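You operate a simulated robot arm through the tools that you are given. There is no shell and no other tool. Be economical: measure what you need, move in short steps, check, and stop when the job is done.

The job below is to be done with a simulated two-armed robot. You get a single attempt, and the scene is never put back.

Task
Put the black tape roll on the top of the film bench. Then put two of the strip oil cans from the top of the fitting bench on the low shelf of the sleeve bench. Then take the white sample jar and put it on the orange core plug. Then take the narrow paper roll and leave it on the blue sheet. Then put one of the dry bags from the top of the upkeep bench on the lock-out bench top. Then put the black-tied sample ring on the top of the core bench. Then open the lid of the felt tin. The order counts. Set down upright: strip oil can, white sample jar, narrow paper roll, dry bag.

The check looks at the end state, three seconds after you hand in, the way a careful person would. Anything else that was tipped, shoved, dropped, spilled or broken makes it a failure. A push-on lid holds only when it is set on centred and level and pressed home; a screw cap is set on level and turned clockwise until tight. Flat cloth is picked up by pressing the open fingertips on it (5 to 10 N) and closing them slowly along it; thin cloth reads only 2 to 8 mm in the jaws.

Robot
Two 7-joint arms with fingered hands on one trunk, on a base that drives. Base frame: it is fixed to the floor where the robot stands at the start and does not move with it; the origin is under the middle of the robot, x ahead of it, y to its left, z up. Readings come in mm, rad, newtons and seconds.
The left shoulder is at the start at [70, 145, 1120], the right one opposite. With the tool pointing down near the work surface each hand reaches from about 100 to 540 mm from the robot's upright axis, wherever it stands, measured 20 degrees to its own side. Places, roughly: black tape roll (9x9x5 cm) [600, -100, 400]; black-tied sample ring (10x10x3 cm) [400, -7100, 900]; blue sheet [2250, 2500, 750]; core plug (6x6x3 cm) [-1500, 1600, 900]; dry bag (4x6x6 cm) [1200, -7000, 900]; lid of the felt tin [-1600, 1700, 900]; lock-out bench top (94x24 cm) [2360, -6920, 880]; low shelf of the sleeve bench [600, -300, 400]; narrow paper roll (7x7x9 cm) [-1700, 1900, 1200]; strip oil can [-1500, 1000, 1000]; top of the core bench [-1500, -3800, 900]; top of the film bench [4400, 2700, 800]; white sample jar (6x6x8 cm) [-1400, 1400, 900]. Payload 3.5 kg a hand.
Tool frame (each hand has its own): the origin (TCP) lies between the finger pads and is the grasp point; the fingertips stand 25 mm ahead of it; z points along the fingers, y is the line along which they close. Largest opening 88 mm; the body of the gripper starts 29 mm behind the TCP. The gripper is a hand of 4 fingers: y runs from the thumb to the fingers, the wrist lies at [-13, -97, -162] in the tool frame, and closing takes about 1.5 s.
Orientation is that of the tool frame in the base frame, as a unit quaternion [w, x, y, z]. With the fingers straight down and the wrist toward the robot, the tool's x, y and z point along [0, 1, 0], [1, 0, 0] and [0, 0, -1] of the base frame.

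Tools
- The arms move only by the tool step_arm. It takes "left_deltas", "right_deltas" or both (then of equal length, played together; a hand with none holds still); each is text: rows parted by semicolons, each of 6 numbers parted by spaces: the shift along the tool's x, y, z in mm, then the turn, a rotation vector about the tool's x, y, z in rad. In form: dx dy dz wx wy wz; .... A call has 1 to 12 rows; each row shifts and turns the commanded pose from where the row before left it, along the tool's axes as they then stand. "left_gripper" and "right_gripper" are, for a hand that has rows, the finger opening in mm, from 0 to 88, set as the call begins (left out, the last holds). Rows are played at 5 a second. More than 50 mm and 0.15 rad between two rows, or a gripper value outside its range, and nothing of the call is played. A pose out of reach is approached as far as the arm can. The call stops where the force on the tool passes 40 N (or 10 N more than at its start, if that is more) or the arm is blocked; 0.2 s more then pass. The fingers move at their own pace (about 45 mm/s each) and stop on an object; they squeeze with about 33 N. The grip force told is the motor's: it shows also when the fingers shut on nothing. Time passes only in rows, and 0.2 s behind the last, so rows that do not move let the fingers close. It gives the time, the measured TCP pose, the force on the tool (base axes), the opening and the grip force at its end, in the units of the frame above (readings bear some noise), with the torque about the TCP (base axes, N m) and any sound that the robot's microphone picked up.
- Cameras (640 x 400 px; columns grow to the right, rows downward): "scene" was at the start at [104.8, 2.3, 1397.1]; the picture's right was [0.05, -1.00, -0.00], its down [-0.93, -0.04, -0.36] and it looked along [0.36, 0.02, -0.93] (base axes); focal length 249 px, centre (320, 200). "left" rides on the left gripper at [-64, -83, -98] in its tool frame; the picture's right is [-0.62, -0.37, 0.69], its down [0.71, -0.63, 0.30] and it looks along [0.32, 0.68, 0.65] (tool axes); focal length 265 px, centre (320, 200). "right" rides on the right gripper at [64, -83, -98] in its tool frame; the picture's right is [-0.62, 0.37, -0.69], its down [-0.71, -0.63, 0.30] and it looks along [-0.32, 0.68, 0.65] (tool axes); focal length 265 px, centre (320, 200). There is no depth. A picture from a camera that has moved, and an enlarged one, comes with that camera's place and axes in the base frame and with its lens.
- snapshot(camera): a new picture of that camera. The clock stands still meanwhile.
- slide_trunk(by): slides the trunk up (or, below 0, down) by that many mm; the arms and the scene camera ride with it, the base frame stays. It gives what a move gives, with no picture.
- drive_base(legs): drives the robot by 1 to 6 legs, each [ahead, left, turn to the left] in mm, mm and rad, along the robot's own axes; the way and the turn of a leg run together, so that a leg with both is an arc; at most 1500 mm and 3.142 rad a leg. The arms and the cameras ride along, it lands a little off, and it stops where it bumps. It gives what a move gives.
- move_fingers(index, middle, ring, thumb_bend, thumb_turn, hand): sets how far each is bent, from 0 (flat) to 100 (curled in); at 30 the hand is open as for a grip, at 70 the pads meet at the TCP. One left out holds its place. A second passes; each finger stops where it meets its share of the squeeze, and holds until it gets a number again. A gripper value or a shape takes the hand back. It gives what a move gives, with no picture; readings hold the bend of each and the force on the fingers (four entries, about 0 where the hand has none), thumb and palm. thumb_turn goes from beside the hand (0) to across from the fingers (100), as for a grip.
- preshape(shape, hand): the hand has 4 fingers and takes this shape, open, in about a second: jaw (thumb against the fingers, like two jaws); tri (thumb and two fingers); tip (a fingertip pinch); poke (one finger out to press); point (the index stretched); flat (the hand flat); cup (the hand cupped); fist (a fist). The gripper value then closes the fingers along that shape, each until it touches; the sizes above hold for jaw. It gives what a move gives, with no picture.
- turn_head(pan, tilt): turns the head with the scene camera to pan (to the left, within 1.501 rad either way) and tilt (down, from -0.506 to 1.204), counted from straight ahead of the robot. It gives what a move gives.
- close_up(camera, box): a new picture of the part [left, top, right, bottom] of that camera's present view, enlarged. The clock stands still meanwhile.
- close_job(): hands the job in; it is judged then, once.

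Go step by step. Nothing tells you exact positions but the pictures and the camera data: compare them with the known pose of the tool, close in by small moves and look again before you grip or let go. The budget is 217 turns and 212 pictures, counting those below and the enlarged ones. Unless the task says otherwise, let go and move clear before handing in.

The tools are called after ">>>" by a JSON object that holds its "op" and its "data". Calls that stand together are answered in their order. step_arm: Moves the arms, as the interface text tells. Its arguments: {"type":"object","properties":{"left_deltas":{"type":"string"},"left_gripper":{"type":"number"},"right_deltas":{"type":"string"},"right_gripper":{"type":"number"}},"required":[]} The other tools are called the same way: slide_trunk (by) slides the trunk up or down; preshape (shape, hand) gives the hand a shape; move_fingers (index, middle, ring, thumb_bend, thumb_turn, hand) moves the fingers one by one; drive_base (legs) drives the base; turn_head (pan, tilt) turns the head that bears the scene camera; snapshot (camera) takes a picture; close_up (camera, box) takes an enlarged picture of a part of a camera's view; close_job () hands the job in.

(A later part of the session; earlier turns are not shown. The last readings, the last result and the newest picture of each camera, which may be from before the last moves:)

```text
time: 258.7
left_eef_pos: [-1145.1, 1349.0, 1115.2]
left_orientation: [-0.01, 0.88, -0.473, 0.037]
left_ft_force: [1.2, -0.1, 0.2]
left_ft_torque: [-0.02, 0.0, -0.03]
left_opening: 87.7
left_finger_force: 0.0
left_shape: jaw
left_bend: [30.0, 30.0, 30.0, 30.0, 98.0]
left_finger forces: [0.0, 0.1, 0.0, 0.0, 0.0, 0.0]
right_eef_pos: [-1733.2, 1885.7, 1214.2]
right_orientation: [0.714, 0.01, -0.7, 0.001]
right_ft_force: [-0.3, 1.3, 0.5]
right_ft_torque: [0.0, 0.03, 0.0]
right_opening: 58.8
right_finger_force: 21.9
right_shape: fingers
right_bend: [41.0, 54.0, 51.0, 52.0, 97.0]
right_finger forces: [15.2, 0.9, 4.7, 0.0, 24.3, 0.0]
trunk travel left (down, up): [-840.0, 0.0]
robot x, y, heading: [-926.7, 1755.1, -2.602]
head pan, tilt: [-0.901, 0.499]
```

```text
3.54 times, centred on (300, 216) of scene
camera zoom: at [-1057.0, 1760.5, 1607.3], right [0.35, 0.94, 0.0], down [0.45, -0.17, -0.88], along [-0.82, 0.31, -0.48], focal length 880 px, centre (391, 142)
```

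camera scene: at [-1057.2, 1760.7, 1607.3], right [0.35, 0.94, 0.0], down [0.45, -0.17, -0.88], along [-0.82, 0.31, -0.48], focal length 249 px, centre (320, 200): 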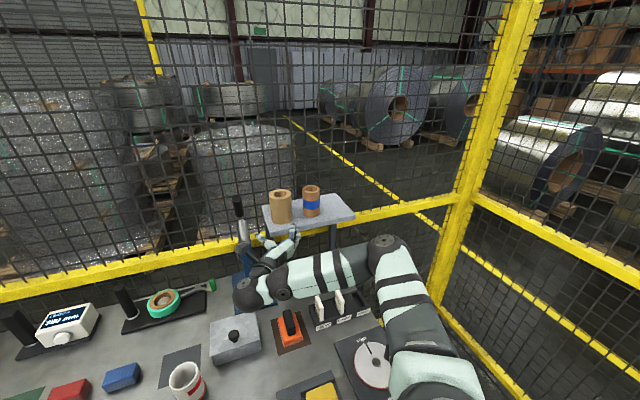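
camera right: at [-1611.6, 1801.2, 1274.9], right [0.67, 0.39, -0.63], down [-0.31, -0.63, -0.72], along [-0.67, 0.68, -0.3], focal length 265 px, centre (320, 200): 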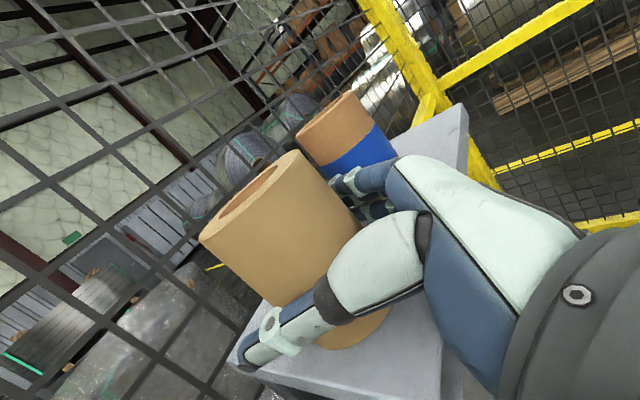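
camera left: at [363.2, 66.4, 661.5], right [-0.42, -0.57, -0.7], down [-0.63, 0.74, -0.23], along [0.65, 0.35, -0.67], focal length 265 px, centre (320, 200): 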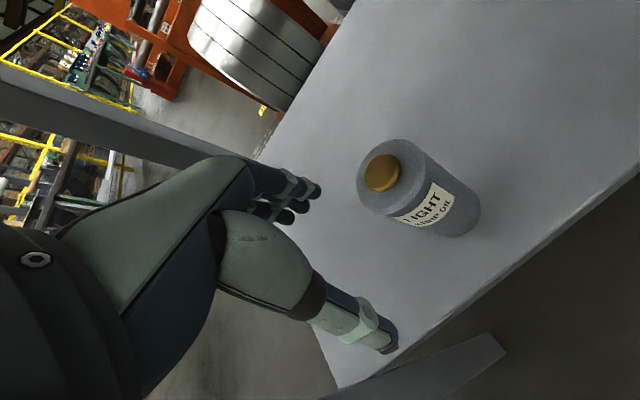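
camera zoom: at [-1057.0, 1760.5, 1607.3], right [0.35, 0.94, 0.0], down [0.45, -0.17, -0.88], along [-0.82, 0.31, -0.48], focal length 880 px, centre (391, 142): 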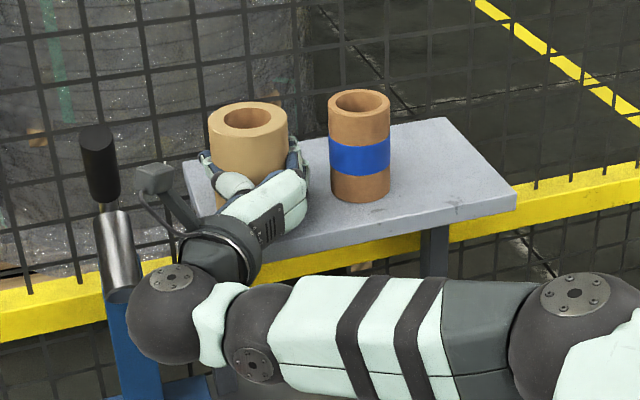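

>>> {"op": "move_fingers", "data": {"hand": "right", "thumb_bend": 70, "index": 65, "middle": 70, "ring": 70}}

>>> {"op": "step_arm", "data": {"right_deltas": "10 0 0 0 0 0;15 0 0 0 0 0;15 0 0 0 0 0;0 0 0 0 0 0"}}

>>> {"op": "close_up", "data": {"camera": "scene", "box": [210, 160, 390, 273]}}

```text
time: 259.7
left_eef_pos: [-1144.6, 1348.9, 1114.7]
left_orientation: [-0.009, 0.88, -0.473, 0.036]
left_ft_force: [-1.1, -0.7, 0.5]
left_ft_torque: [0.0, 0.02, 0.0]
left_opening: 88.0
left_finger_force: 0.1
left_shape: jaw
left_bend: [30.0, 30.0, 30.0, 30.0, 98.0]
left_finger forces: [0.1, 0.0, 0.0, 0.0, 0.1, 0.0]
right_eef_pos: [-1732.7, 1886.3, 1215.5]
right_orientation: [0.715, 0.009, -0.699, 0.001]
right_ft_force: [-0.5, 1.6, 2.3]
right_ft_torque: [0.19, -0.01, 0.02]
right_opening: 55.4
right_finger_force: 44.2
right_shape: fingers
right_bend: [41.0, 60.0, 57.0, 57.0, 93.0]
right_finger forces: [16.3, 12.1, 14.7, 0.0, 45.2, 0.0]
trunk travel left (down, up): [-840.0, 0.0]
robot x, y, heading: [-927.5, 1752.6, -2.604]
head pan, tilt: [-0.901, 0.499]
```

```text
time: 260.7
left_eef_pos: [-1145.8, 1350.6, 1114.4]
left_orientation: [-0.009, 0.88, -0.473, 0.037]
left_ft_force: [-0.1, 0.4, 0.0]
left_ft_torque: [0.0, 0.01, 0.0]
left_opening: 87.6
left_finger_force: 0.1
left_shape: jaw
left_bend: [30.0, 30.0, 30.0, 30.0, 98.0]
left_finger forces: [0.0, 0.0, 0.0, 0.0, 0.0, 0.0]
right_eef_pos: [-1731.9, 1883.1, 1255.7]
right_orientation: [0.714, 0.01, -0.7, 0.0]
right_ft_force: [-0.3, 0.1, -1.8]
right_ft_torque: [0.0, -0.03, -0.02]
right_opening: 55.6
right_finger_force: 43.9
right_shape: fingers
right_bend: [41.0, 60.0, 57.0, 57.0, 93.0]
right_finger forces: [16.5, 11.8, 13.9, 0.0, 45.5, 0.1]
trunk travel left (down, up): [-840.0, 0.0]
robot x, y, heading: [-927.7, 1756.1, -2.6]
head pan, tilt: [-0.901, 0.499]
```

```text
3.54 times, centred on (300, 216) of scene
camera zoom: at [-1057.6, 1760.3, 1607.2], right [0.35, 0.94, 0.0], down [0.45, -0.17, -0.88], along [-0.82, 0.31, -0.48], focal length 880 px, centre (391, 142)
```

zoom: 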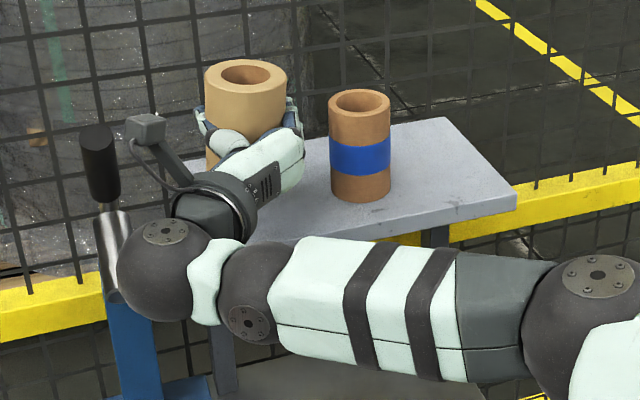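

Lifted upright. Backing straight away from the stand.

>>> {"op": "drive_base", "data": {"legs": [[-300, 180, 0], [-214, 129, 0]]}}

>>> {"op": "turn_head", "data": {"pan": -0.6, "tilt": 0.4}}

>>> {"op": "snapshot", "data": {"camera": "scene"}}

```text
time: 264.4
left_eef_pos: [-547.4, 1354.7, 1114.1]
left_orientation: [-0.009, 0.88, -0.474, 0.038]
left_ft_force: [1.1, 0.3, -0.2]
left_ft_torque: [0.02, -0.03, -0.01]
left_opening: 87.7
left_finger_force: 0.1
left_shape: jaw
left_bend: [30.0, 30.0, 30.0, 30.0, 98.0]
left_finger forces: [0.2, 0.1, 0.1, 0.0, 0.0, 0.1]
right_eef_pos: [-1129.3, 1892.8, 1253.1]
right_orientation: [0.713, 0.009, -0.701, -0.001]
right_ft_force: [-0.4, 0.0, -1.0]
right_ft_torque: [0.03, 0.01, -0.04]
right_opening: 55.6
right_finger_force: 44.5
right_shape: fingers
right_bend: [41.0, 60.0, 57.0, 57.0, 93.0]
right_finger forces: [16.5, 11.9, 13.9, 0.1, 45.5, 0.0]
trunk travel left (down, up): [-840.0, 0.0]
robot x, y, heading: [-325.7, 1756.9, -2.607]
head pan, tilt: [-0.901, 0.499]
```

```text
time: 265.2
left_eef_pos: [-543.2, 1355.3, 1114.4]
left_orientation: [-0.009, 0.88, -0.474, 0.036]
left_ft_force: [0.2, -0.2, -0.5]
left_ft_torque: [-0.04, 0.03, 0.01]
left_opening: 87.7
left_finger_force: 0.1
left_shape: jaw
left_bend: [30.0, 30.0, 30.0, 30.0, 98.0]
left_finger forces: [0.0, 0.1, 0.0, 0.0, 0.0, 0.0]
right_eef_pos: [-1126.2, 1893.3, 1255.6]
right_orientation: [0.714, 0.009, -0.7, -0.001]
right_ft_force: [0.0, 0.3, -1.6]
right_ft_torque: [0.03, -0.02, 0.01]
right_opening: 55.4
right_finger_force: 44.0
right_shape: fingers
right_bend: [41.0, 60.0, 57.0, 57.0, 93.0]
right_finger forces: [16.6, 11.8, 13.9, 0.0, 45.5, 0.0]
trunk travel left (down, up): [-840.0, 0.0]
robot x, y, heading: [-326.0, 1760.0, -2.606]
head pan, tilt: [-0.6, 0.4]
```

```text
96 pictures are left
camera scene: at [-460.3, 1739.8, 1616.5], right [0.06, 1.0, 0.0], down [0.39, -0.02, -0.92], along [-0.92, 0.06, -0.39], focal length 249 px, centre (320, 200)
```

scene: 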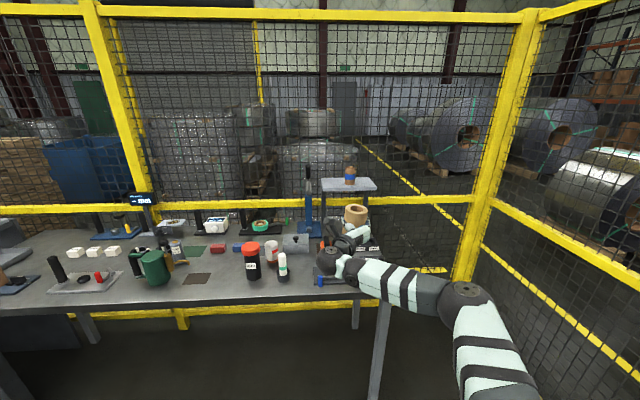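

Now to the blue sheet near [2250, 2500]. I'll move away, turn so the hand points toward +y, and travel along the aisle.

>>> {"op": "drive_base", "data": {"legs": [[-313, 649, 0], [0, 0, -1.577], [-403, -830, 0], [-403, -830, 0]]}}

>>> {"op": "turn_head", "data": {"pan": -0.6, "tilt": 0.5}}

>>> {"op": "snapshot", "data": {"camera": "scene"}}

```text
time: 281.9
left_eef_pos: [1728.7, 1720.0, 1114.7]
left_orientation: [-0.02, -0.266, 0.963, -0.032]
left_ft_force: [-0.5, -0.4, -0.4]
left_ft_torque: [-0.05, 0.0, -0.01]
left_opening: 88.0
left_finger_force: 0.1
left_shape: jaw
left_bend: [30.0, 30.0, 30.0, 30.0, 98.0]
left_finger forces: [0.0, 0.1, 0.0, 0.1, 0.0, 0.1]
right_eef_pos: [2292.0, 2279.2, 1255.3]
right_orientation: [-0.494, 0.498, 0.491, 0.517]
right_ft_force: [0.0, -0.1, -1.4]
right_ft_torque: [0.0, -0.04, -0.01]
right_opening: 55.2
right_finger_force: 41.3
right_shape: fingers
right_bend: [41.0, 60.0, 57.0, 57.0, 93.0]
right_finger forces: [15.9, 11.6, 13.5, 0.1, 42.4, 0.1]
trunk travel left (down, up): [-840.0, 0.0]
robot x, y, heading: [2125.6, 1480.8, 2.063]
head pan, tilt: [-0.6, 0.4]
```

```text
time: 282.5
left_eef_pos: [1729.3, 1719.8, 1115.2]
left_orientation: [-0.021, -0.266, 0.963, -0.033]
left_ft_force: [-0.3, 0.6, -0.6]
left_ft_torque: [0.01, -0.02, 0.02]
left_opening: 87.7
left_finger_force: 0.0
left_shape: jaw
left_bend: [30.0, 30.0, 30.0, 30.0, 98.0]
left_finger forces: [0.1, 0.0, 0.1, 0.0, 0.1, 0.0]
right_eef_pos: [2293.2, 2279.1, 1254.8]
right_orientation: [-0.493, 0.499, 0.491, 0.516]
right_ft_force: [0.5, 0.6, -2.1]
right_ft_torque: [0.01, -0.01, -0.03]
right_opening: 55.4
right_finger_force: 42.0
right_shape: fingers
right_bend: [41.0, 60.0, 57.0, 57.0, 93.0]
right_finger forces: [16.0, 11.6, 13.5, 0.0, 42.4, 0.1]
trunk travel left (down, up): [-840.0, 0.0]
robot x, y, heading: [2123.1, 1480.2, 2.068]
head pan, tilt: [-0.6, 0.499]
```

```text
95 pictures are left
camera scene: at [2110.2, 1617.4, 1607.3], right [0.99, -0.11, 0.0], down [-0.05, -0.48, -0.88], along [0.09, 0.87, -0.48], focal length 249 px, centre (320, 200)
```

scene: 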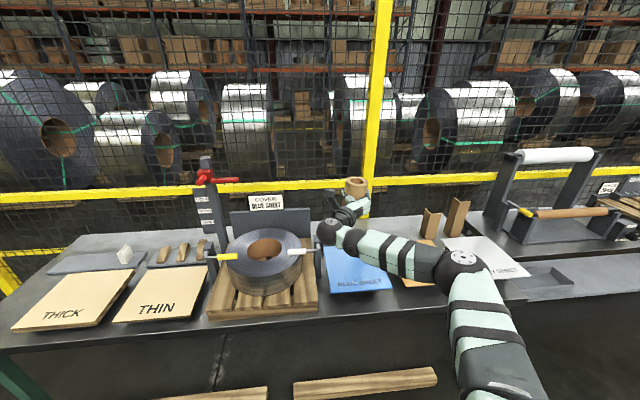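

>>> {"op": "close_up", "data": {"camera": "scene", "box": [290, 200, 470, 313]}}

```text
3.54 times, centred on (380, 256) of scene
camera zoom: at [2110.2, 1617.4, 1607.3], right [0.99, -0.11, 0.0], down [-0.05, -0.48, -0.88], along [0.09, 0.87, -0.48], focal length 880 px, centre (108, 0)
```

zoom: 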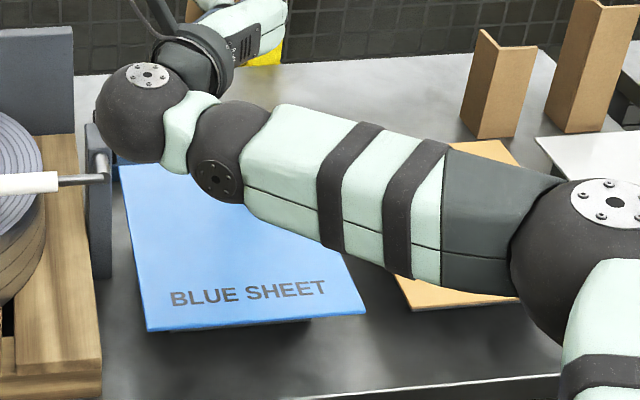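

The blue sheet spans about x 2235–2500, y 2338–2645. I'll bring the roll over its front-right part, then lower the trunk.

>>> {"op": "drive_base", "data": {"legs": [[50, -161, 0]]}}

>>> {"op": "slide_trunk", "data": {"by": -360}}

>>> {"op": "snapshot", "data": {"camera": "scene"}}

>>> {"op": "snapshot", "data": {"camera": "right"}}

```text
time: 284.0
left_eef_pos: [1845.3, 1838.2, 1114.4]
left_orientation: [-0.019, -0.267, 0.963, -0.031]
left_ft_force: [-1.2, -1.0, -0.4]
left_ft_torque: [-0.01, -0.01, 0.0]
left_opening: 87.9
left_finger_force: 0.0
left_shape: jaw
left_bend: [30.0, 30.0, 30.0, 30.0, 98.0]
left_finger forces: [0.1, 0.0, 0.0, 0.1, 0.0, 0.0]
right_eef_pos: [2406.3, 2398.1, 1257.4]
right_orientation: [-0.495, 0.497, 0.491, 0.517]
right_ft_force: [-0.4, -0.3, -1.4]
right_ft_torque: [-0.04, 0.02, 0.0]
right_opening: 55.7
right_finger_force: 41.5
right_shape: fingers
right_bend: [41.0, 60.0, 57.0, 57.0, 93.0]
right_finger forces: [15.9, 11.8, 13.5, 0.0, 42.4, 0.0]
trunk travel left (down, up): [-840.0, 0.0]
robot x, y, heading: [2243.6, 1602.1, 2.067]
head pan, tilt: [-0.6, 0.499]
```

```text
time: 287.5
left_eef_pos: [1847.5, 1835.9, 755.4]
left_orientation: [-0.019, -0.268, 0.963, -0.029]
left_ft_force: [-0.3, -0.2, 0.4]
left_ft_torque: [0.03, -0.02, 0.01]
left_opening: 87.9
left_finger_force: 0.1
left_shape: jaw
left_bend: [30.0, 30.0, 30.0, 30.0, 98.0]
left_finger forces: [0.0, 0.0, 0.0, 0.0, 0.1, 0.1]
right_eef_pos: [2408.7, 2396.8, 906.3]
right_orientation: [-0.501, 0.497, 0.485, 0.517]
right_ft_force: [-2.3, 0.9, 13.9]
right_ft_torque: [0.08, -0.3, 0.04]
right_opening: 55.6
right_finger_force: 42.0
right_shape: fingers
right_bend: [41.0, 60.0, 57.0, 57.0, 92.0]
right_finger forces: [14.8, 11.6, 13.9, 0.1, 44.1, 0.0]
trunk travel left (down, up): [-480.0, 360.0]
robot x, y, heading: [2245.1, 1602.0, 2.072]
head pan, tilt: [-0.6, 0.499]
```

```text
93 pictures are left
camera scene: at [2226.6, 1732.0, 1248.6], right [0.99, -0.1, 0.0], down [-0.05, -0.47, -0.88], along [0.09, 0.88, -0.47], focal length 249 px, centre (320, 200)
```

scene: 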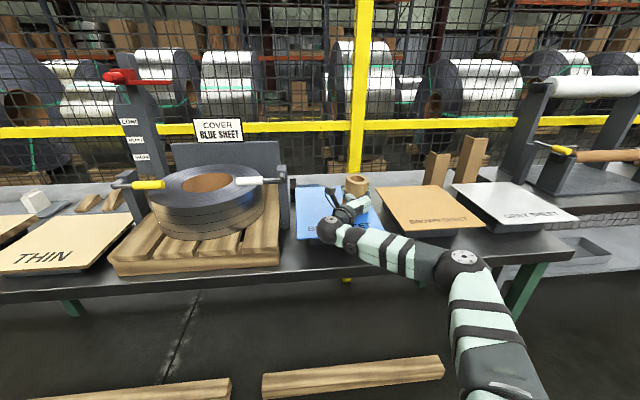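

```text
92 pictures are left
camera right: at [2322.2, 2298.7, 966.3], right [0.35, -0.68, -0.64], down [-0.62, 0.35, -0.7], along [0.7, 0.65, -0.3], focal length 265 px, centre (320, 200)
```

right: 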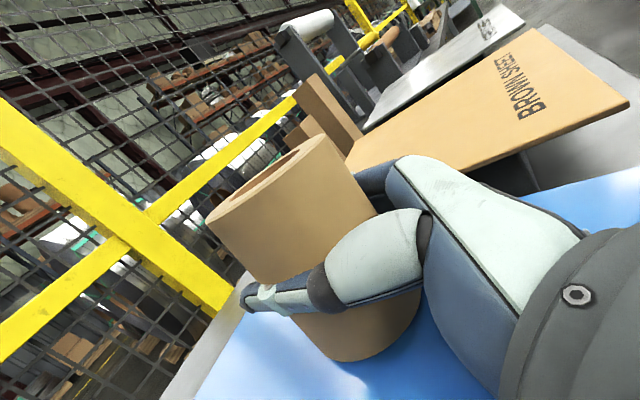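

The roll has already touched down; the sheet lies higher (about 858 mm), so its right edge is near x≈2453. I'll lift slightly and shift 45 mm left before setting it down.

>>> {"op": "step_arm", "data": {"right_deltas": "10 0 0 0 0 0;10 0 0 0 0 0;0 -22 0 0 0 0;0 -23 0 0 0 0;0 0 0 0 0 0"}}

>>> {"op": "snapshot", "data": {"camera": "right"}}

>>> {"op": "close_up", "data": {"camera": "scene", "box": [250, 150, 430, 263]}}

```text
time: 288.7
left_eef_pos: [1847.3, 1838.7, 754.4]
left_orientation: [-0.02, -0.267, 0.963, -0.032]
left_ft_force: [-0.9, -0.1, 0.1]
left_ft_torque: [-0.02, 0.0, 0.0]
left_opening: 88.1
left_finger_force: 0.1
left_shape: jaw
left_bend: [30.0, 30.0, 30.0, 30.0, 98.0]
left_finger forces: [0.0, 0.0, 0.1, 0.0, 0.0, 0.1]
right_eef_pos: [2362.9, 2402.6, 913.6]
right_orientation: [-0.494, 0.499, 0.492, 0.515]
right_ft_force: [-0.4, -0.4, -1.1]
right_ft_torque: [0.0, 0.02, 0.0]
right_opening: 55.5
right_finger_force: 41.4
right_shape: fingers
right_bend: [41.0, 60.0, 57.0, 57.0, 92.0]
right_finger forces: [16.1, 11.6, 13.2, 0.0, 41.9, 0.0]
trunk travel left (down, up): [-480.0, 360.0]
robot x, y, heading: [2241.9, 1604.4, 2.069]
head pan, tilt: [-0.6, 0.499]
```

```text
91 pictures are left
camera right: at [2276.1, 2304.8, 974.7], right [0.36, -0.69, -0.63], down [-0.61, 0.34, -0.72], along [0.71, 0.64, -0.3], focal length 265 px, centre (320, 200)
```

right: 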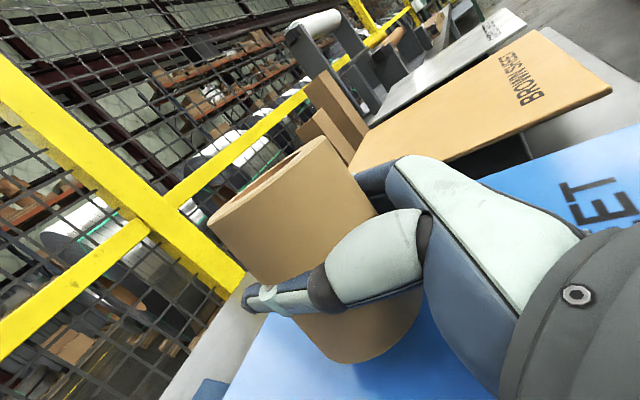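

```text
3.54 times, centred on (340, 206) of scene
camera zoom: at [2227.8, 1737.4, 1247.3], right [0.99, -0.1, 0.0], down [-0.05, -0.48, -0.88], along [0.09, 0.87, -0.48], focal length 880 px, centre (249, 177)
```

zoom: 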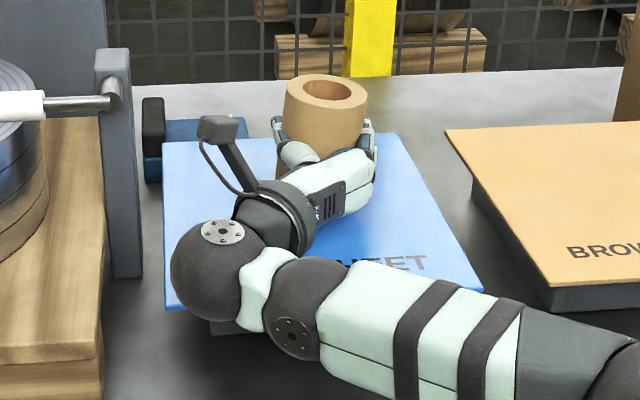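

The roll is now well within the sheet. Setting it down.

>>> {"op": "step_arm", "data": {"right_deltas": "-3 0 0 0 0 0;-2 0 0 0 0 0;-2 0 0 0 0 0;-2 0 0 0 0 0;-2 0 0 0 0 0;0 0 0 0 0 0"}}

```text
time: 290.1
left_eef_pos: [1848.8, 1837.7, 755.1]
left_orientation: [-0.021, -0.268, 0.963, -0.031]
left_ft_force: [-0.2, -0.1, 0.5]
left_ft_torque: [0.02, 0.0, 0.04]
left_opening: 87.9
left_finger_force: 0.0
left_shape: jaw
left_bend: [30.0, 30.0, 30.0, 30.0, 98.0]
left_finger forces: [0.0, 0.0, 0.0, 0.0, 0.0, 0.1]
right_eef_pos: [2363.4, 2400.9, 906.4]
right_orientation: [-0.496, 0.498, 0.49, 0.516]
right_ft_force: [0.0, 0.2, 3.1]
right_ft_torque: [0.04, -0.14, 0.02]
right_opening: 55.3
right_finger_force: 41.6
right_shape: fingers
right_bend: [41.0, 60.0, 57.0, 57.0, 92.0]
right_finger forces: [15.6, 11.7, 13.6, 0.0, 42.4, 0.1]
trunk travel left (down, up): [-480.0, 360.0]
robot x, y, heading: [2246.8, 1601.0, 2.072]
head pan, tilt: [-0.6, 0.499]
```

>>> {"op": "move_fingers", "data": {"hand": "right", "thumb_bend": 20, "index": 22, "middle": 22, "ring": 22}}

>>> {"op": "close_up", "data": {"camera": "scene", "box": [250, 150, 430, 263]}}

>>> {"op": "snapshot", "data": {"camera": "right"}}

```text
time: 291.1
left_eef_pos: [1848.1, 1838.8, 754.6]
left_orientation: [-0.02, -0.268, 0.963, -0.032]
left_ft_force: [0.0, 0.9, 0.0]
left_ft_torque: [0.04, 0.01, -0.01]
left_opening: 88.0
left_finger_force: 0.0
left_shape: jaw
left_bend: [30.0, 30.0, 30.0, 30.0, 98.0]
left_finger forces: [0.1, 0.0, 0.1, 0.0, 0.0, 0.0]
right_eef_pos: [2362.2, 2401.2, 902.7]
right_orientation: [-0.494, 0.498, 0.492, 0.516]
right_ft_force: [0.9, 0.5, -0.5]
right_ft_torque: [0.0, 0.01, 0.01]
right_opening: 101.2
right_finger_force: 0.1
right_shape: fingers
right_bend: [22.0, 22.0, 22.0, 20.0, 97.0]
right_finger forces: [0.0, 0.1, 0.0, 0.0, 0.1, 0.1]
trunk travel left (down, up): [-480.0, 360.0]
robot x, y, heading: [2243.7, 1602.2, 2.069]
head pan, tilt: [-0.6, 0.499]
```

```text
3.54 times, centred on (340, 206) of scene
camera zoom: at [2227.3, 1736.2, 1247.5], right [0.99, -0.1, 0.0], down [-0.05, -0.48, -0.88], along [0.09, 0.87, -0.48], focal length 880 px, centre (249, 177)
```

zoom: 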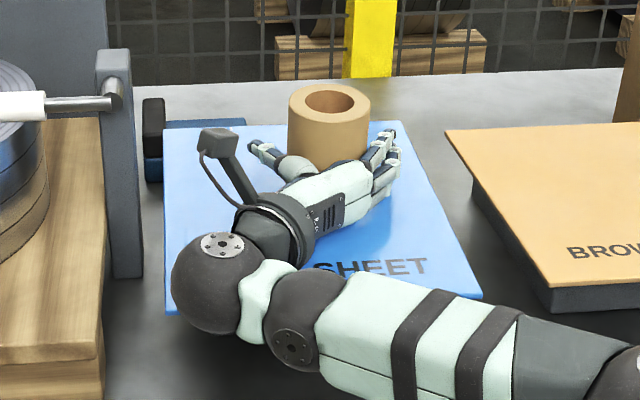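

```text
88 pictures are left
camera right: at [2275.4, 2303.4, 965.2], right [0.36, -0.69, -0.63], down [-0.61, 0.34, -0.72], along [0.71, 0.64, -0.3], focal length 265 px, centre (320, 200)
```

right: 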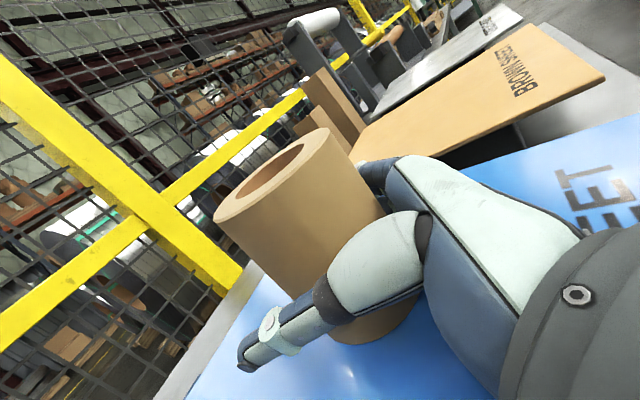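

The roll stands free. I'll lift the hand a little and withdraw straight back.

>>> {"op": "step_arm", "data": {"right_deltas": "5 0 0 0 0 0;5 0 0 0 0 0;0 0 -25 0 0 0;0 0 -30 0 0 0;0 0 -30 0 0 0;0 0 -30 0 0 0;0 0 0 0 0 0"}}

>>> {"op": "drive_base", "data": {"legs": [[-352, 191, 0]]}}

>>> {"op": "snapshot", "data": {"camera": "scene"}}

```text
time: 292.7
left_eef_pos: [1847.0, 1838.6, 754.2]
left_orientation: [-0.02, -0.268, 0.963, -0.033]
left_ft_force: [0.2, 0.0, -0.1]
left_ft_torque: [0.01, 0.04, -0.01]
left_opening: 87.8
left_finger_force: 0.1
left_shape: jaw
left_bend: [30.0, 30.0, 30.0, 30.0, 98.0]
left_finger forces: [0.0, 0.1, 0.1, 0.0, 0.1, 0.1]
right_eef_pos: [2358.8, 2285.9, 908.8]
right_orientation: [-0.494, 0.499, 0.491, 0.515]
right_ft_force: [-0.5, -0.7, -1.0]
right_ft_torque: [0.01, 0.01, 0.0]
right_opening: 100.7
right_finger_force: 0.0
right_shape: fingers
right_bend: [22.0, 22.0, 22.0, 20.0, 97.0]
right_finger forces: [0.1, 0.1, 0.0, 0.0, 0.0, 0.0]
trunk travel left (down, up): [-480.0, 360.0]
robot x, y, heading: [2241.4, 1602.4, 2.071]
head pan, tilt: [-0.6, 0.499]
```

```text
time: 295.2
left_eef_pos: [1843.6, 1435.8, 755.2]
left_orientation: [-0.019, -0.27, 0.962, -0.032]
left_ft_force: [0.0, 0.0, 1.2]
left_ft_torque: [0.03, -0.01, 0.01]
left_opening: 87.9
left_finger_force: 0.1
left_shape: jaw
left_bend: [30.0, 30.0, 30.0, 30.0, 98.0]
left_finger forces: [0.0, 0.0, 0.0, 0.0, 0.0, 0.1]
right_eef_pos: [2353.4, 1885.6, 909.8]
right_orientation: [-0.495, 0.497, 0.493, 0.515]
right_ft_force: [0.0, -0.4, 0.3]
right_ft_torque: [0.01, 0.0, 0.0]
right_opening: 100.9
right_finger_force: 0.0
right_shape: fingers
right_bend: [22.0, 22.0, 22.0, 20.0, 97.0]
right_finger forces: [0.0, 0.0, 0.0, 0.1, 0.0, 0.1]
trunk travel left (down, up): [-480.0, 360.0]
robot x, y, heading: [2235.2, 1206.1, 2.073]
head pan, tilt: [-0.6, 0.499]
```

```text
87 pictures are left
camera scene: at [2223.6, 1336.2, 1247.4], right [0.99, -0.1, 0.0], down [-0.05, -0.48, -0.88], along [0.09, 0.87, -0.48], focal length 249 px, centre (320, 200)
```

scene: 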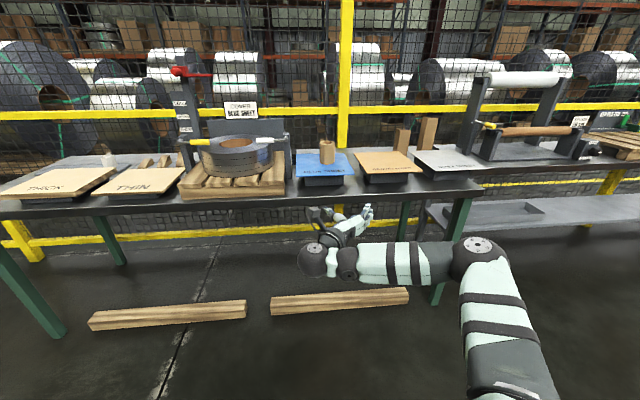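

The paper roll stands on the blue sheet. I'll return the right hand to pointing down before the long drive to the upkeep bench.

>>> {"op": "slide_trunk", "data": {"by": 300}}

>>> {"op": "step_arm", "data": {"right_deltas": "0 0 -30 0.13 0 0;0 0 -30 0.13 0 0;0 0 -30 0.13 0 0;0 0 -30 0.13 0 0;0 0 0 0.0864 -0.0864 -0.0864;0 0 0 0.0864 -0.0864 -0.0864;0 0 0 0.0864 -0.0864 -0.0864;0 0 0 0.0864 -0.0864 -0.0864;0 0 0 0.0864 -0.0864 -0.0864;0 0 0 0.0864 -0.0864 -0.0864;0 0 0 0.0864 -0.0864 -0.0864", "right_gripper": 88}}

>>> {"op": "step_arm", "data": {"right_deltas": "0 0 0 0.0864 -0.0864 -0.0864;0 0 0 0.0864 -0.0864 -0.0864;0 0 0 0.0864 -0.0864 -0.0864;0 0 0 0.0864 -0.0864 -0.0864;0 0 0 0.0864 -0.0864 -0.0864;0 0 0 0.0864 -0.0864 -0.0864;0 0 0 0.0864 -0.0864 -0.0864"}}

>>> {"op": "snapshot", "data": {"camera": "scene"}}

```text
time: 298.2
left_eef_pos: [1843.0, 1437.9, 1054.3]
left_orientation: [-0.021, -0.269, 0.962, -0.033]
left_ft_force: [-0.2, -0.6, 0.2]
left_ft_torque: [-0.02, -0.03, -0.02]
left_opening: 87.6
left_finger_force: 0.0
left_shape: jaw
left_bend: [30.0, 30.0, 30.0, 30.0, 98.0]
left_finger forces: [0.0, 0.1, 0.0, 0.1, 0.0, 0.0]
right_eef_pos: [2352.3, 1885.7, 1209.1]
right_orientation: [-0.496, 0.498, 0.492, 0.515]
right_ft_force: [-0.2, -0.2, 0.0]
right_ft_torque: [-0.02, 0.01, 0.0]
right_opening: 101.2
right_finger_force: 0.0
right_shape: fingers
right_bend: [22.0, 22.0, 22.0, 20.0, 97.0]
right_finger forces: [0.1, 0.1, 0.0, 0.1, 0.0, 0.0]
trunk travel left (down, up): [-780.0, 60.0]
robot x, y, heading: [2239.9, 1200.7, 2.067]
head pan, tilt: [-0.6, 0.499]
```

```text
time: 300.6
left_eef_pos: [1842.9, 1437.5, 1054.2]
left_orientation: [-0.019, -0.27, 0.962, -0.033]
left_ft_force: [0.0, -1.2, 0.2]
left_ft_torque: [0.03, 0.01, -0.01]
left_opening: 87.8
left_finger_force: 0.0
left_shape: jaw
left_bend: [30.0, 30.0, 30.0, 30.0, 98.0]
left_finger forces: [0.1, 0.0, 0.1, 0.1, 0.0, 0.0]
right_eef_pos: [2368.4, 1791.6, 1203.1]
right_orientation: [-0.365, 0.079, 0.899, 0.228]
right_ft_force: [-0.6, 0.1, -0.4]
right_ft_torque: [-0.01, 0.01, -0.01]
right_opening: 87.8
right_finger_force: 0.1
right_shape: jaw
right_bend: [30.0, 30.0, 30.0, 30.0, 97.0]
right_finger forces: [0.1, 0.1, 0.0, 0.0, 0.1, 0.1]
right hand out of reach, approached as far as the arm can: row 4, 6, 7
trunk travel left (down, up): [-780.0, 60.0]
robot x, y, heading: [2242.7, 1203.5, 2.07]
head pan, tilt: [-0.6, 0.499]
```

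```text
time: 302.2
left_eef_pos: [1843.0, 1437.7, 1054.1]
left_orientation: [-0.02, -0.269, 0.962, -0.033]
left_ft_force: [1.0, -0.6, -0.1]
left_ft_torque: [-0.04, -0.02, 0.03]
left_opening: 88.0
left_finger_force: 0.1
left_shape: jaw
left_bend: [30.0, 30.0, 30.0, 30.0, 98.0]
left_finger forces: [0.0, 0.0, 0.0, 0.1, 0.0, 0.0]
right_eef_pos: [2367.3, 1792.6, 1203.7]
right_orientation: [-0.014, -0.231, 0.973, 0.022]
right_ft_force: [-0.4, -0.1, 0.2]
right_ft_torque: [0.01, -0.02, -0.02]
right_opening: 87.7
right_finger_force: 0.0
right_shape: jaw
right_bend: [30.0, 30.0, 30.0, 30.0, 97.0]
right_finger forces: [0.1, 0.0, 0.1, 0.0, 0.0, 0.1]
trunk travel left (down, up): [-780.0, 60.0]
robot x, y, heading: [2239.1, 1200.8, 2.074]
head pan, tilt: [-0.6, 0.499]
```

```text
86 pictures are left
camera scene: at [2222.3, 1336.9, 1547.3], right [0.99, -0.1, 0.0], down [-0.05, -0.48, -0.88], along [0.09, 0.87, -0.48], focal length 249 px, centre (320, 200)
```

scene: 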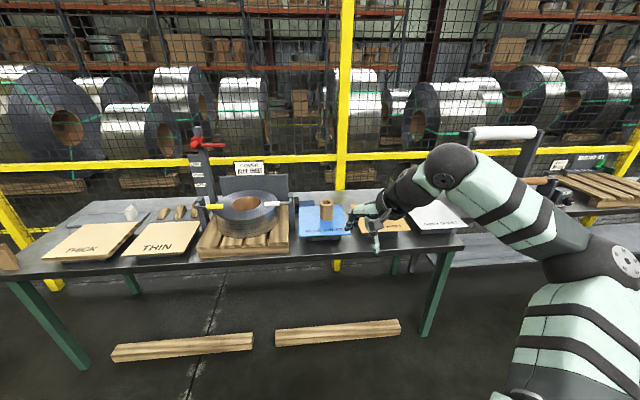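

>>> {"op": "step_arm", "data": {"right_deltas": "25 -10 20 0 0 0;25 -10 20 0 0 0;25 -10 20 0 0 0;25 -10 20 0 0 0;25 -10 20 0 0 0;25 -10 20 0 0 0", "left_deltas": "0 0 20 0 0 0;0 0 20 0 0 0;0 0 20 0 0 0;0 0 20 0 0 0;0 0 20 0 0 0;0 0 20 0 0 0"}}

>>> {"op": "drive_base", "data": {"legs": [[643, 1181, 0], [643, 1181, 0], [0, 0, 2.64], [1500, 0, 0], [1500, 0, 0]]}}

>>> {"op": "turn_head", "data": {"pan": 0, "tilt": 0.2}}

>>> {"op": "snapshot", "data": {"camera": "scene"}}

```text
time: 303.6
left_eef_pos: [1838.9, 1428.6, 934.0]
left_orientation: [-0.02, -0.269, 0.963, -0.033]
left_ft_force: [-0.1, -0.2, -0.5]
left_ft_torque: [-0.03, -0.02, 0.0]
left_opening: 87.8
left_finger_force: 0.0
left_shape: jaw
left_bend: [30.0, 30.0, 30.0, 30.0, 98.0]
left_finger forces: [0.0, 0.0, 0.1, 0.0, 0.0, 0.0]
right_eef_pos: [2252.6, 1676.7, 1081.4]
right_orientation: [-0.014, -0.23, 0.973, 0.02]
right_ft_force: [-0.1, 0.6, 0.1]
right_ft_torque: [-0.02, 0.01, -0.02]
right_opening: 88.1
right_finger_force: 0.0
right_shape: jaw
right_bend: [30.0, 30.0, 30.0, 30.0, 97.0]
right_finger forces: [0.0, 0.0, 0.0, 0.1, 0.0, 0.1]
trunk travel left (down, up): [-780.0, 60.0]
robot x, y, heading: [2239.0, 1199.9, 2.069]
head pan, tilt: [-0.6, 0.499]
```

```text
time: 336.9
left_eef_pos: [-238.0, -2224.2, 936.1]
left_orientation: [-0.026, 0.999, 0.02, 0.028]
left_ft_force: [0.1, -0.2, -0.7]
left_ft_torque: [0.01, 0.01, -0.02]
left_opening: 87.7
left_finger_force: 0.1
left_shape: jaw
left_bend: [30.0, 30.0, 30.0, 30.0, 98.0]
left_finger forces: [0.0, 0.0, 0.0, 0.0, 0.0, 0.0]
right_eef_pos: [-720.7, -2241.9, 1082.5]
right_orientation: [0.024, 0.999, -0.02, 0.01]
right_ft_force: [0.1, -0.9, -0.9]
right_ft_torque: [0.0, 0.01, 0.02]
right_opening: 87.8
right_finger_force: 0.0
right_shape: jaw
right_bend: [30.0, 30.0, 30.0, 30.0, 97.0]
right_finger forces: [0.0, 0.1, 0.0, 0.1, 0.0, 0.0]
trunk travel left (down, up): [-780.0, 60.0]
robot x, y, heading: [-478.6, -1833.5, -1.578]
head pan, tilt: [-0.6, 0.499]
```

```text
time: 337.9
left_eef_pos: [-237.8, -2226.4, 935.1]
left_orientation: [-0.027, 0.999, 0.02, 0.026]
left_ft_force: [-0.1, 1.1, 0.0]
left_ft_torque: [0.01, 0.02, -0.04]
left_opening: 87.9
left_finger_force: 0.2
left_shape: jaw
left_bend: [30.0, 30.0, 30.0, 30.0, 98.0]
left_finger forces: [0.0, 0.0, 0.0, 0.1, 0.1, 0.0]
right_eef_pos: [-721.6, -2242.0, 1081.6]
right_orientation: [0.024, 0.999, -0.02, 0.009]
right_ft_force: [0.2, 0.6, 0.2]
right_ft_torque: [0.01, -0.05, -0.01]
right_opening: 87.8
right_finger_force: 0.0
right_shape: jaw
right_bend: [30.0, 30.0, 30.0, 30.0, 97.0]
right_finger forces: [0.0, 0.0, 0.0, 0.0, 0.0, 0.0]
trunk travel left (down, up): [-780.0, 60.0]
robot x, y, heading: [-476.2, -1834.8, -1.574]
head pan, tilt: [0.0, 0.201]
```

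```text
85 pictures are left
camera scene: at [-479.0, -1978.2, 1575.0], right [-1.0, 0.01, 0.0], down [0.0, 0.2, -0.98], along [-0.01, -0.98, -0.2], focal length 249 px, centre (320, 200)
```

scene: 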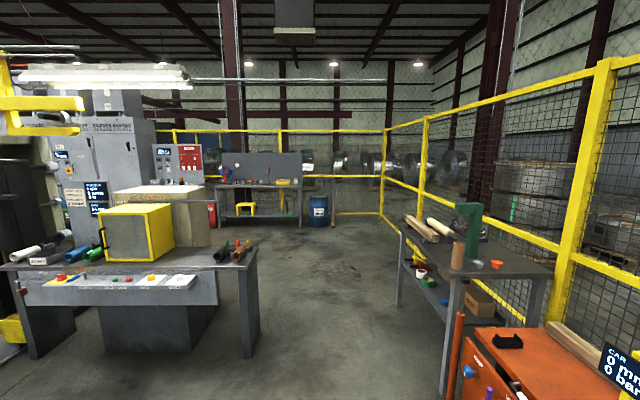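

>>> {"op": "drive_base", "data": {"legs": [[1500, 0, 0], [1500, 0, 0], [500, 0, 0]]}}

>>> {"op": "turn_head", "data": {"pan": 0.6, "tilt": 0.35}}

>>> {"op": "snapshot", "data": {"camera": "scene"}}

```text
time: 354.9
left_eef_pos: [-304.3, -5709.3, 935.9]
left_orientation: [-0.026, 0.999, 0.011, 0.027]
left_ft_force: [0.3, -1.3, -0.8]
left_ft_torque: [0.03, 0.01, 0.02]
left_opening: 87.5
left_finger_force: 0.2
left_shape: jaw
left_bend: [30.0, 30.0, 30.0, 30.0, 98.0]
left_finger forces: [0.0, 0.0, 0.0, 0.1, 0.1, 0.0]
right_eef_pos: [-788.3, -5717.2, 1082.5]
right_orientation: [0.025, 0.999, -0.03, 0.009]
right_ft_force: [-0.8, 0.9, 0.5]
right_ft_torque: [0.01, 0.0, -0.01]
right_opening: 87.9
right_finger_force: 0.0
right_shape: jaw
right_bend: [30.0, 30.0, 30.0, 30.0, 97.0]
right_finger forces: [0.0, 0.0, 0.0, 0.1, 0.0, 0.0]
trunk travel left (down, up): [-780.0, 60.0]
robot x, y, heading: [-534.2, -5315.8, -1.6]
head pan, tilt: [0.0, 0.201]
```

```text
time: 355.9
left_eef_pos: [-304.8, -5709.7, 935.4]
left_orientation: [-0.026, 0.999, 0.011, 0.027]
left_ft_force: [-0.6, -0.7, 0.4]
left_ft_torque: [0.0, 0.0, 0.03]
left_opening: 87.8
left_finger_force: 0.1
left_shape: jaw
left_bend: [30.0, 30.0, 30.0, 30.0, 98.0]
left_finger forces: [0.0, 0.1, 0.0, 0.1, 0.0, 0.0]
right_eef_pos: [-788.3, -5717.5, 1082.6]
right_orientation: [0.024, 0.999, -0.03, 0.009]
right_ft_force: [-0.8, 0.1, -0.4]
right_ft_torque: [-0.01, 0.02, -0.01]
right_opening: 88.3
right_finger_force: 0.0
right_shape: jaw
right_bend: [30.0, 30.0, 30.0, 30.0, 97.0]
right_finger forces: [0.0, 0.1, 0.0, 0.1, 0.0, 0.1]
trunk travel left (down, up): [-780.0, 60.0]
robot x, y, heading: [-538.0, -5313.7, -1.594]
head pan, tilt: [0.6, 0.351]
```

```text
84 pictures are left
camera scene: at [-488.7, -5443.3, 1561.1], right [-0.84, -0.55, 0.0], down [-0.19, 0.29, -0.94], along [0.51, -0.79, -0.34], focal length 249 px, centre (320, 200)
```

scene: 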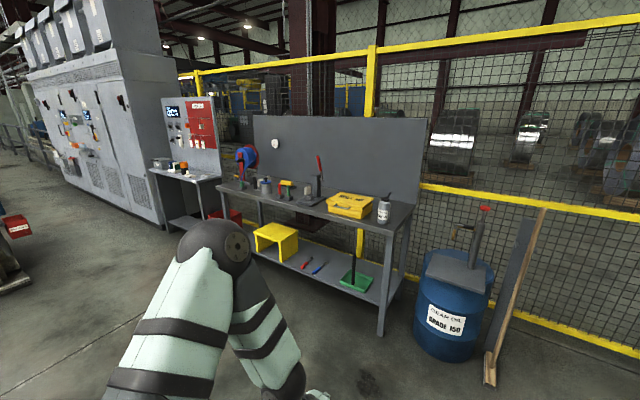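

>>> {"op": "close_up", "data": {"camera": "scene", "box": [205, 140, 415, 270]}}

>>> {"op": "close_up", "data": {"camera": "scene", "box": [130, 90, 250, 220]}}

```text
3.05 times, centred on (310, 205) of scene
camera zoom: at [-488.7, -5443.3, 1561.1], right [-0.84, -0.55, 0.0], down [-0.19, 0.29, -0.94], along [0.51, -0.79, -0.34], focal length 758 px, centre (350, 185)
```

zoom: 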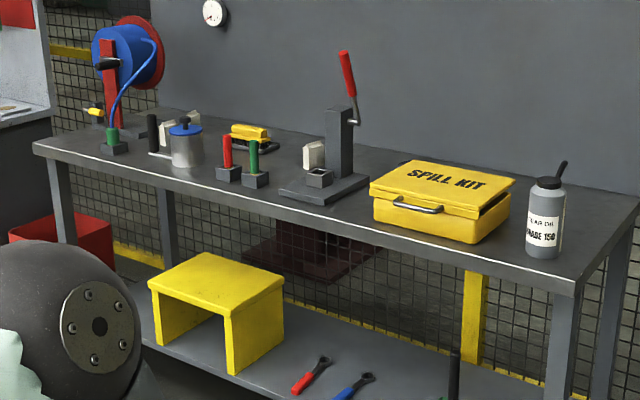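

```text
3.08 times, centred on (190, 155) of scene
camera zoom: at [-488.7, -5443.3, 1561.1], right [-0.84, -0.55, 0.0], down [-0.19, 0.29, -0.94], along [0.51, -0.79, -0.34], focal length 765 px, centre (720, 338)
```

zoom: 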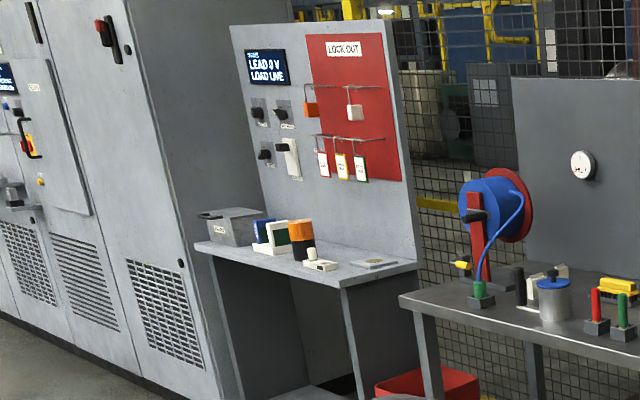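

I see the upkeep bench with cream dry bags at about x 1160–1215, and the lock-out bench beyond. Driving in front of the bags.

>>> {"op": "drive_base", "data": {"legs": [[100, 1490, 0], [500, 60, 0.024]]}}

>>> {"op": "turn_head", "data": {"pan": 0.1, "tilt": 0.5}}

>>> {"op": "snapshot", "data": {"camera": "scene"}}

>>> {"op": "close_up", "data": {"camera": "scene", "box": [200, 150, 460, 312]}}

```text
time: 365.8
left_eef_pos: [1259.7, -6318.0, 935.3]
left_orientation: [-0.025, 0.999, 0.029, 0.027]
left_ft_force: [0.2, -0.3, 0.2]
left_ft_torque: [-0.01, 0.03, 0.03]
left_opening: 87.8
left_finger_force: 0.2
left_shape: jaw
left_bend: [30.0, 30.0, 30.0, 30.0, 98.0]
left_finger forces: [0.0, 0.1, 0.1, 0.0, 0.1, 0.0]
right_eef_pos: [777.6, -6344.6, 1081.7]
right_orientation: [0.024, 1.0, -0.011, 0.01]
right_ft_force: [-0.3, 0.1, -0.9]
right_ft_torque: [0.0, 0.0, -0.02]
right_opening: 87.9
right_finger_force: 0.0
right_shape: jaw
right_bend: [30.0, 30.0, 30.0, 30.0, 97.0]
right_finger forces: [0.0, 0.1, 0.1, 0.0, 0.0, 0.0]
trunk travel left (down, up): [-780.0, 60.0]
robot x, y, heading: [1014.8, -5935.0, -1.56]
head pan, tilt: [0.6, 0.351]
```

```text
time: 366.8
left_eef_pos: [1260.7, -6318.4, 935.5]
left_orientation: [-0.027, 0.999, 0.03, 0.027]
left_ft_force: [-0.1, 0.2, -0.2]
left_ft_torque: [0.04, 0.03, 0.02]
left_opening: 88.0
left_finger_force: 0.1
left_shape: jaw
left_bend: [30.0, 30.0, 30.0, 30.0, 98.0]
left_finger forces: [0.1, 0.1, 0.1, 0.0, 0.1, 0.1]
right_eef_pos: [776.9, -6344.0, 1080.6]
right_orientation: [0.025, 1.0, -0.011, 0.009]
right_ft_force: [0.4, 0.0, -0.7]
right_ft_torque: [-0.01, -0.01, -0.01]
right_opening: 88.1
right_finger_force: 0.0
right_shape: jaw
right_bend: [30.0, 30.0, 30.0, 30.0, 97.0]
right_finger forces: [0.0, 0.0, 0.0, 0.1, 0.1, 0.0]
trunk travel left (down, up): [-780.0, 60.0]
robot x, y, heading: [1016.1, -5934.9, -1.558]
head pan, tilt: [0.099, 0.499]
```

```text
81 pictures are left
camera scene: at [1023.5, -6073.4, 1547.4], right [-0.99, -0.11, 0.0], down [-0.05, 0.48, -0.88], along [0.1, -0.87, -0.48], focal length 249 px, centre (320, 200)
```

scene: 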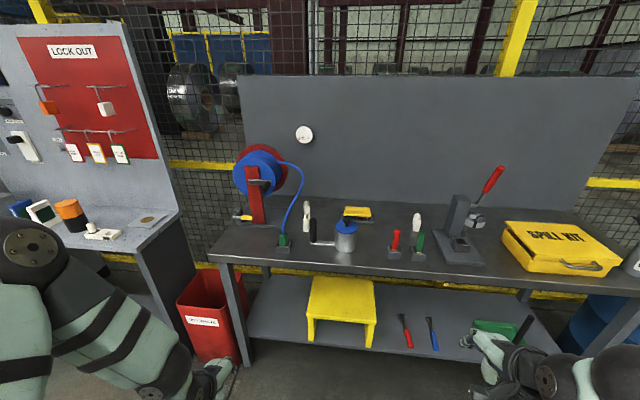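

```text
2.46 times, centred on (330, 231) of scene
camera zoom: at [1023.5, -6073.4, 1547.4], right [-0.99, -0.11, 0.0], down [-0.05, 0.48, -0.88], along [0.1, -0.87, -0.48], focal length 612 px, centre (295, 124)
```

zoom: 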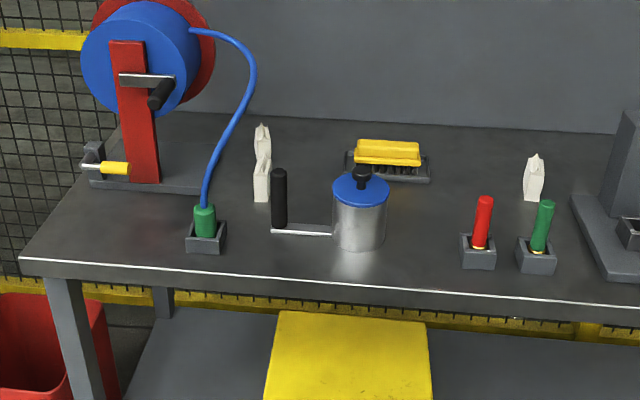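

Three bags are visible; the single one on the right at about [687, -7062] is easiest. I'll raise the left hand again and move in with the right.

>>> {"op": "step_arm", "data": {"left_deltas": "0 0 -20 0 0 0;0 0 -20 0 0 0;0 0 -20 0 0 0;0 0 -20 0 0 0;0 0 -20 0 0 0;0 0 -20 0 0 0", "right_deltas": "0 0 0 0 0 0;0 0 0 0 0 0;0 0 0 0 0 0;0 0 0 0 0 0;0 0 0 0 0 0;0 0 0 0 0 0"}}

>>> {"op": "drive_base", "data": {"legs": [[540, -106, 0]]}}

>>> {"op": "snapshot", "data": {"camera": "right"}}

>>> {"op": "turn_head", "data": {"pan": -0.2, "tilt": 0.7}}

>>> {"op": "snapshot", "data": {"camera": "scene"}}

```text
time: 368.2
left_eef_pos: [1253.3, -6326.3, 1055.5]
left_orientation: [-0.026, 0.999, 0.029, 0.027]
left_ft_force: [0.3, 0.2, 0.1]
left_ft_torque: [0.01, 0.02, 0.0]
left_opening: 87.8
left_finger_force: 0.1
left_shape: jaw
left_bend: [30.0, 30.0, 30.0, 30.0, 98.0]
left_finger forces: [0.0, 0.0, 0.0, 0.1, 0.0, 0.0]
right_eef_pos: [778.0, -6344.9, 1081.8]
right_orientation: [0.025, 1.0, -0.011, 0.009]
right_ft_force: [-0.3, 0.0, -1.1]
right_ft_torque: [0.02, 0.0, -0.03]
right_opening: 87.8
right_finger_force: 0.0
right_shape: jaw
right_bend: [30.0, 30.0, 30.0, 30.0, 97.0]
right_finger forces: [0.0, 0.0, 0.0, 0.0, 0.0, 0.0]
trunk travel left (down, up): [-780.0, 60.0]
robot x, y, heading: [1014.6, -5932.8, -1.551]
head pan, tilt: [0.099, 0.499]
```

```text
time: 371.3
left_eef_pos: [1150.7, -6868.7, 1056.3]
left_orientation: [-0.025, 0.999, 0.026, 0.026]
left_ft_force: [-0.5, -0.3, 1.1]
left_ft_torque: [0.0, 0.01, -0.01]
left_opening: 87.6
left_finger_force: 0.1
left_shape: jaw
left_bend: [30.0, 30.0, 30.0, 30.0, 98.0]
left_finger forces: [0.0, 0.0, 0.1, 0.0, 0.0, 0.1]
right_eef_pos: [675.3, -6883.4, 1082.2]
right_orientation: [0.025, 1.0, -0.015, 0.009]
right_ft_force: [-0.2, 0.1, -0.3]
right_ft_torque: [0.01, 0.01, 0.02]
right_opening: 88.3
right_finger_force: 0.0
right_shape: jaw
right_bend: [30.0, 30.0, 30.0, 30.0, 97.0]
right_finger forces: [0.1, 0.0, 0.0, 0.1, 0.1, 0.1]
trunk travel left (down, up): [-780.0, 60.0]
robot x, y, heading: [913.8, -6472.9, -1.563]
head pan, tilt: [0.099, 0.499]
```

```text
79 pictures are left
camera right: at [740.2, -6796.7, 1177.5], right [-0.64, -0.32, 0.7], down [-0.69, 0.63, -0.35], along [-0.33, -0.71, -0.63], focal length 265 px, centre (320, 200)
```

right: 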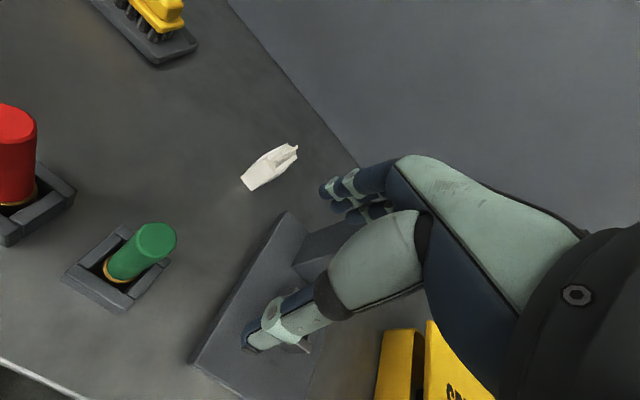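

```text
time: 372.1
left_eef_pos: [1150.3, -6869.2, 1055.1]
left_orientation: [-0.026, 0.999, 0.026, 0.027]
left_ft_force: [1.1, 0.0, 0.7]
left_ft_torque: [-0.02, 0.02, 0.0]
left_opening: 87.8
left_finger_force: 0.1
left_shape: jaw
left_bend: [30.0, 30.0, 30.0, 30.0, 98.0]
left_finger forces: [0.0, 0.1, 0.0, 0.0, 0.0, 0.0]
right_eef_pos: [673.8, -6884.3, 1082.3]
right_orientation: [0.024, 1.0, -0.015, 0.009]
right_ft_force: [0.0, -0.5, -0.4]
right_ft_torque: [0.0, 0.01, -0.02]
right_opening: 87.9
right_finger_force: 0.1
right_shape: jaw
right_bend: [30.0, 30.0, 30.0, 30.0, 97.0]
right_finger forces: [0.1, 0.0, 0.1, 0.0, 0.0, 0.0]
trunk travel left (down, up): [-780.0, 60.0]
robot x, y, heading: [913.2, -6475.8, -1.565]
head pan, tilt: [-0.201, 0.7]
```

```text
78 pictures are left
camera scene: at [895.9, -6608.2, 1529.6], right [-0.98, 0.19, 0.0], down [0.12, 0.63, -0.76], along [-0.15, -0.75, -0.64], focal length 249 px, centre (320, 200)
```

scene: 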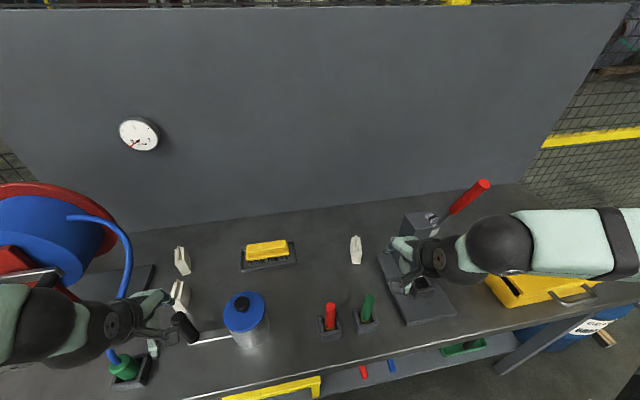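

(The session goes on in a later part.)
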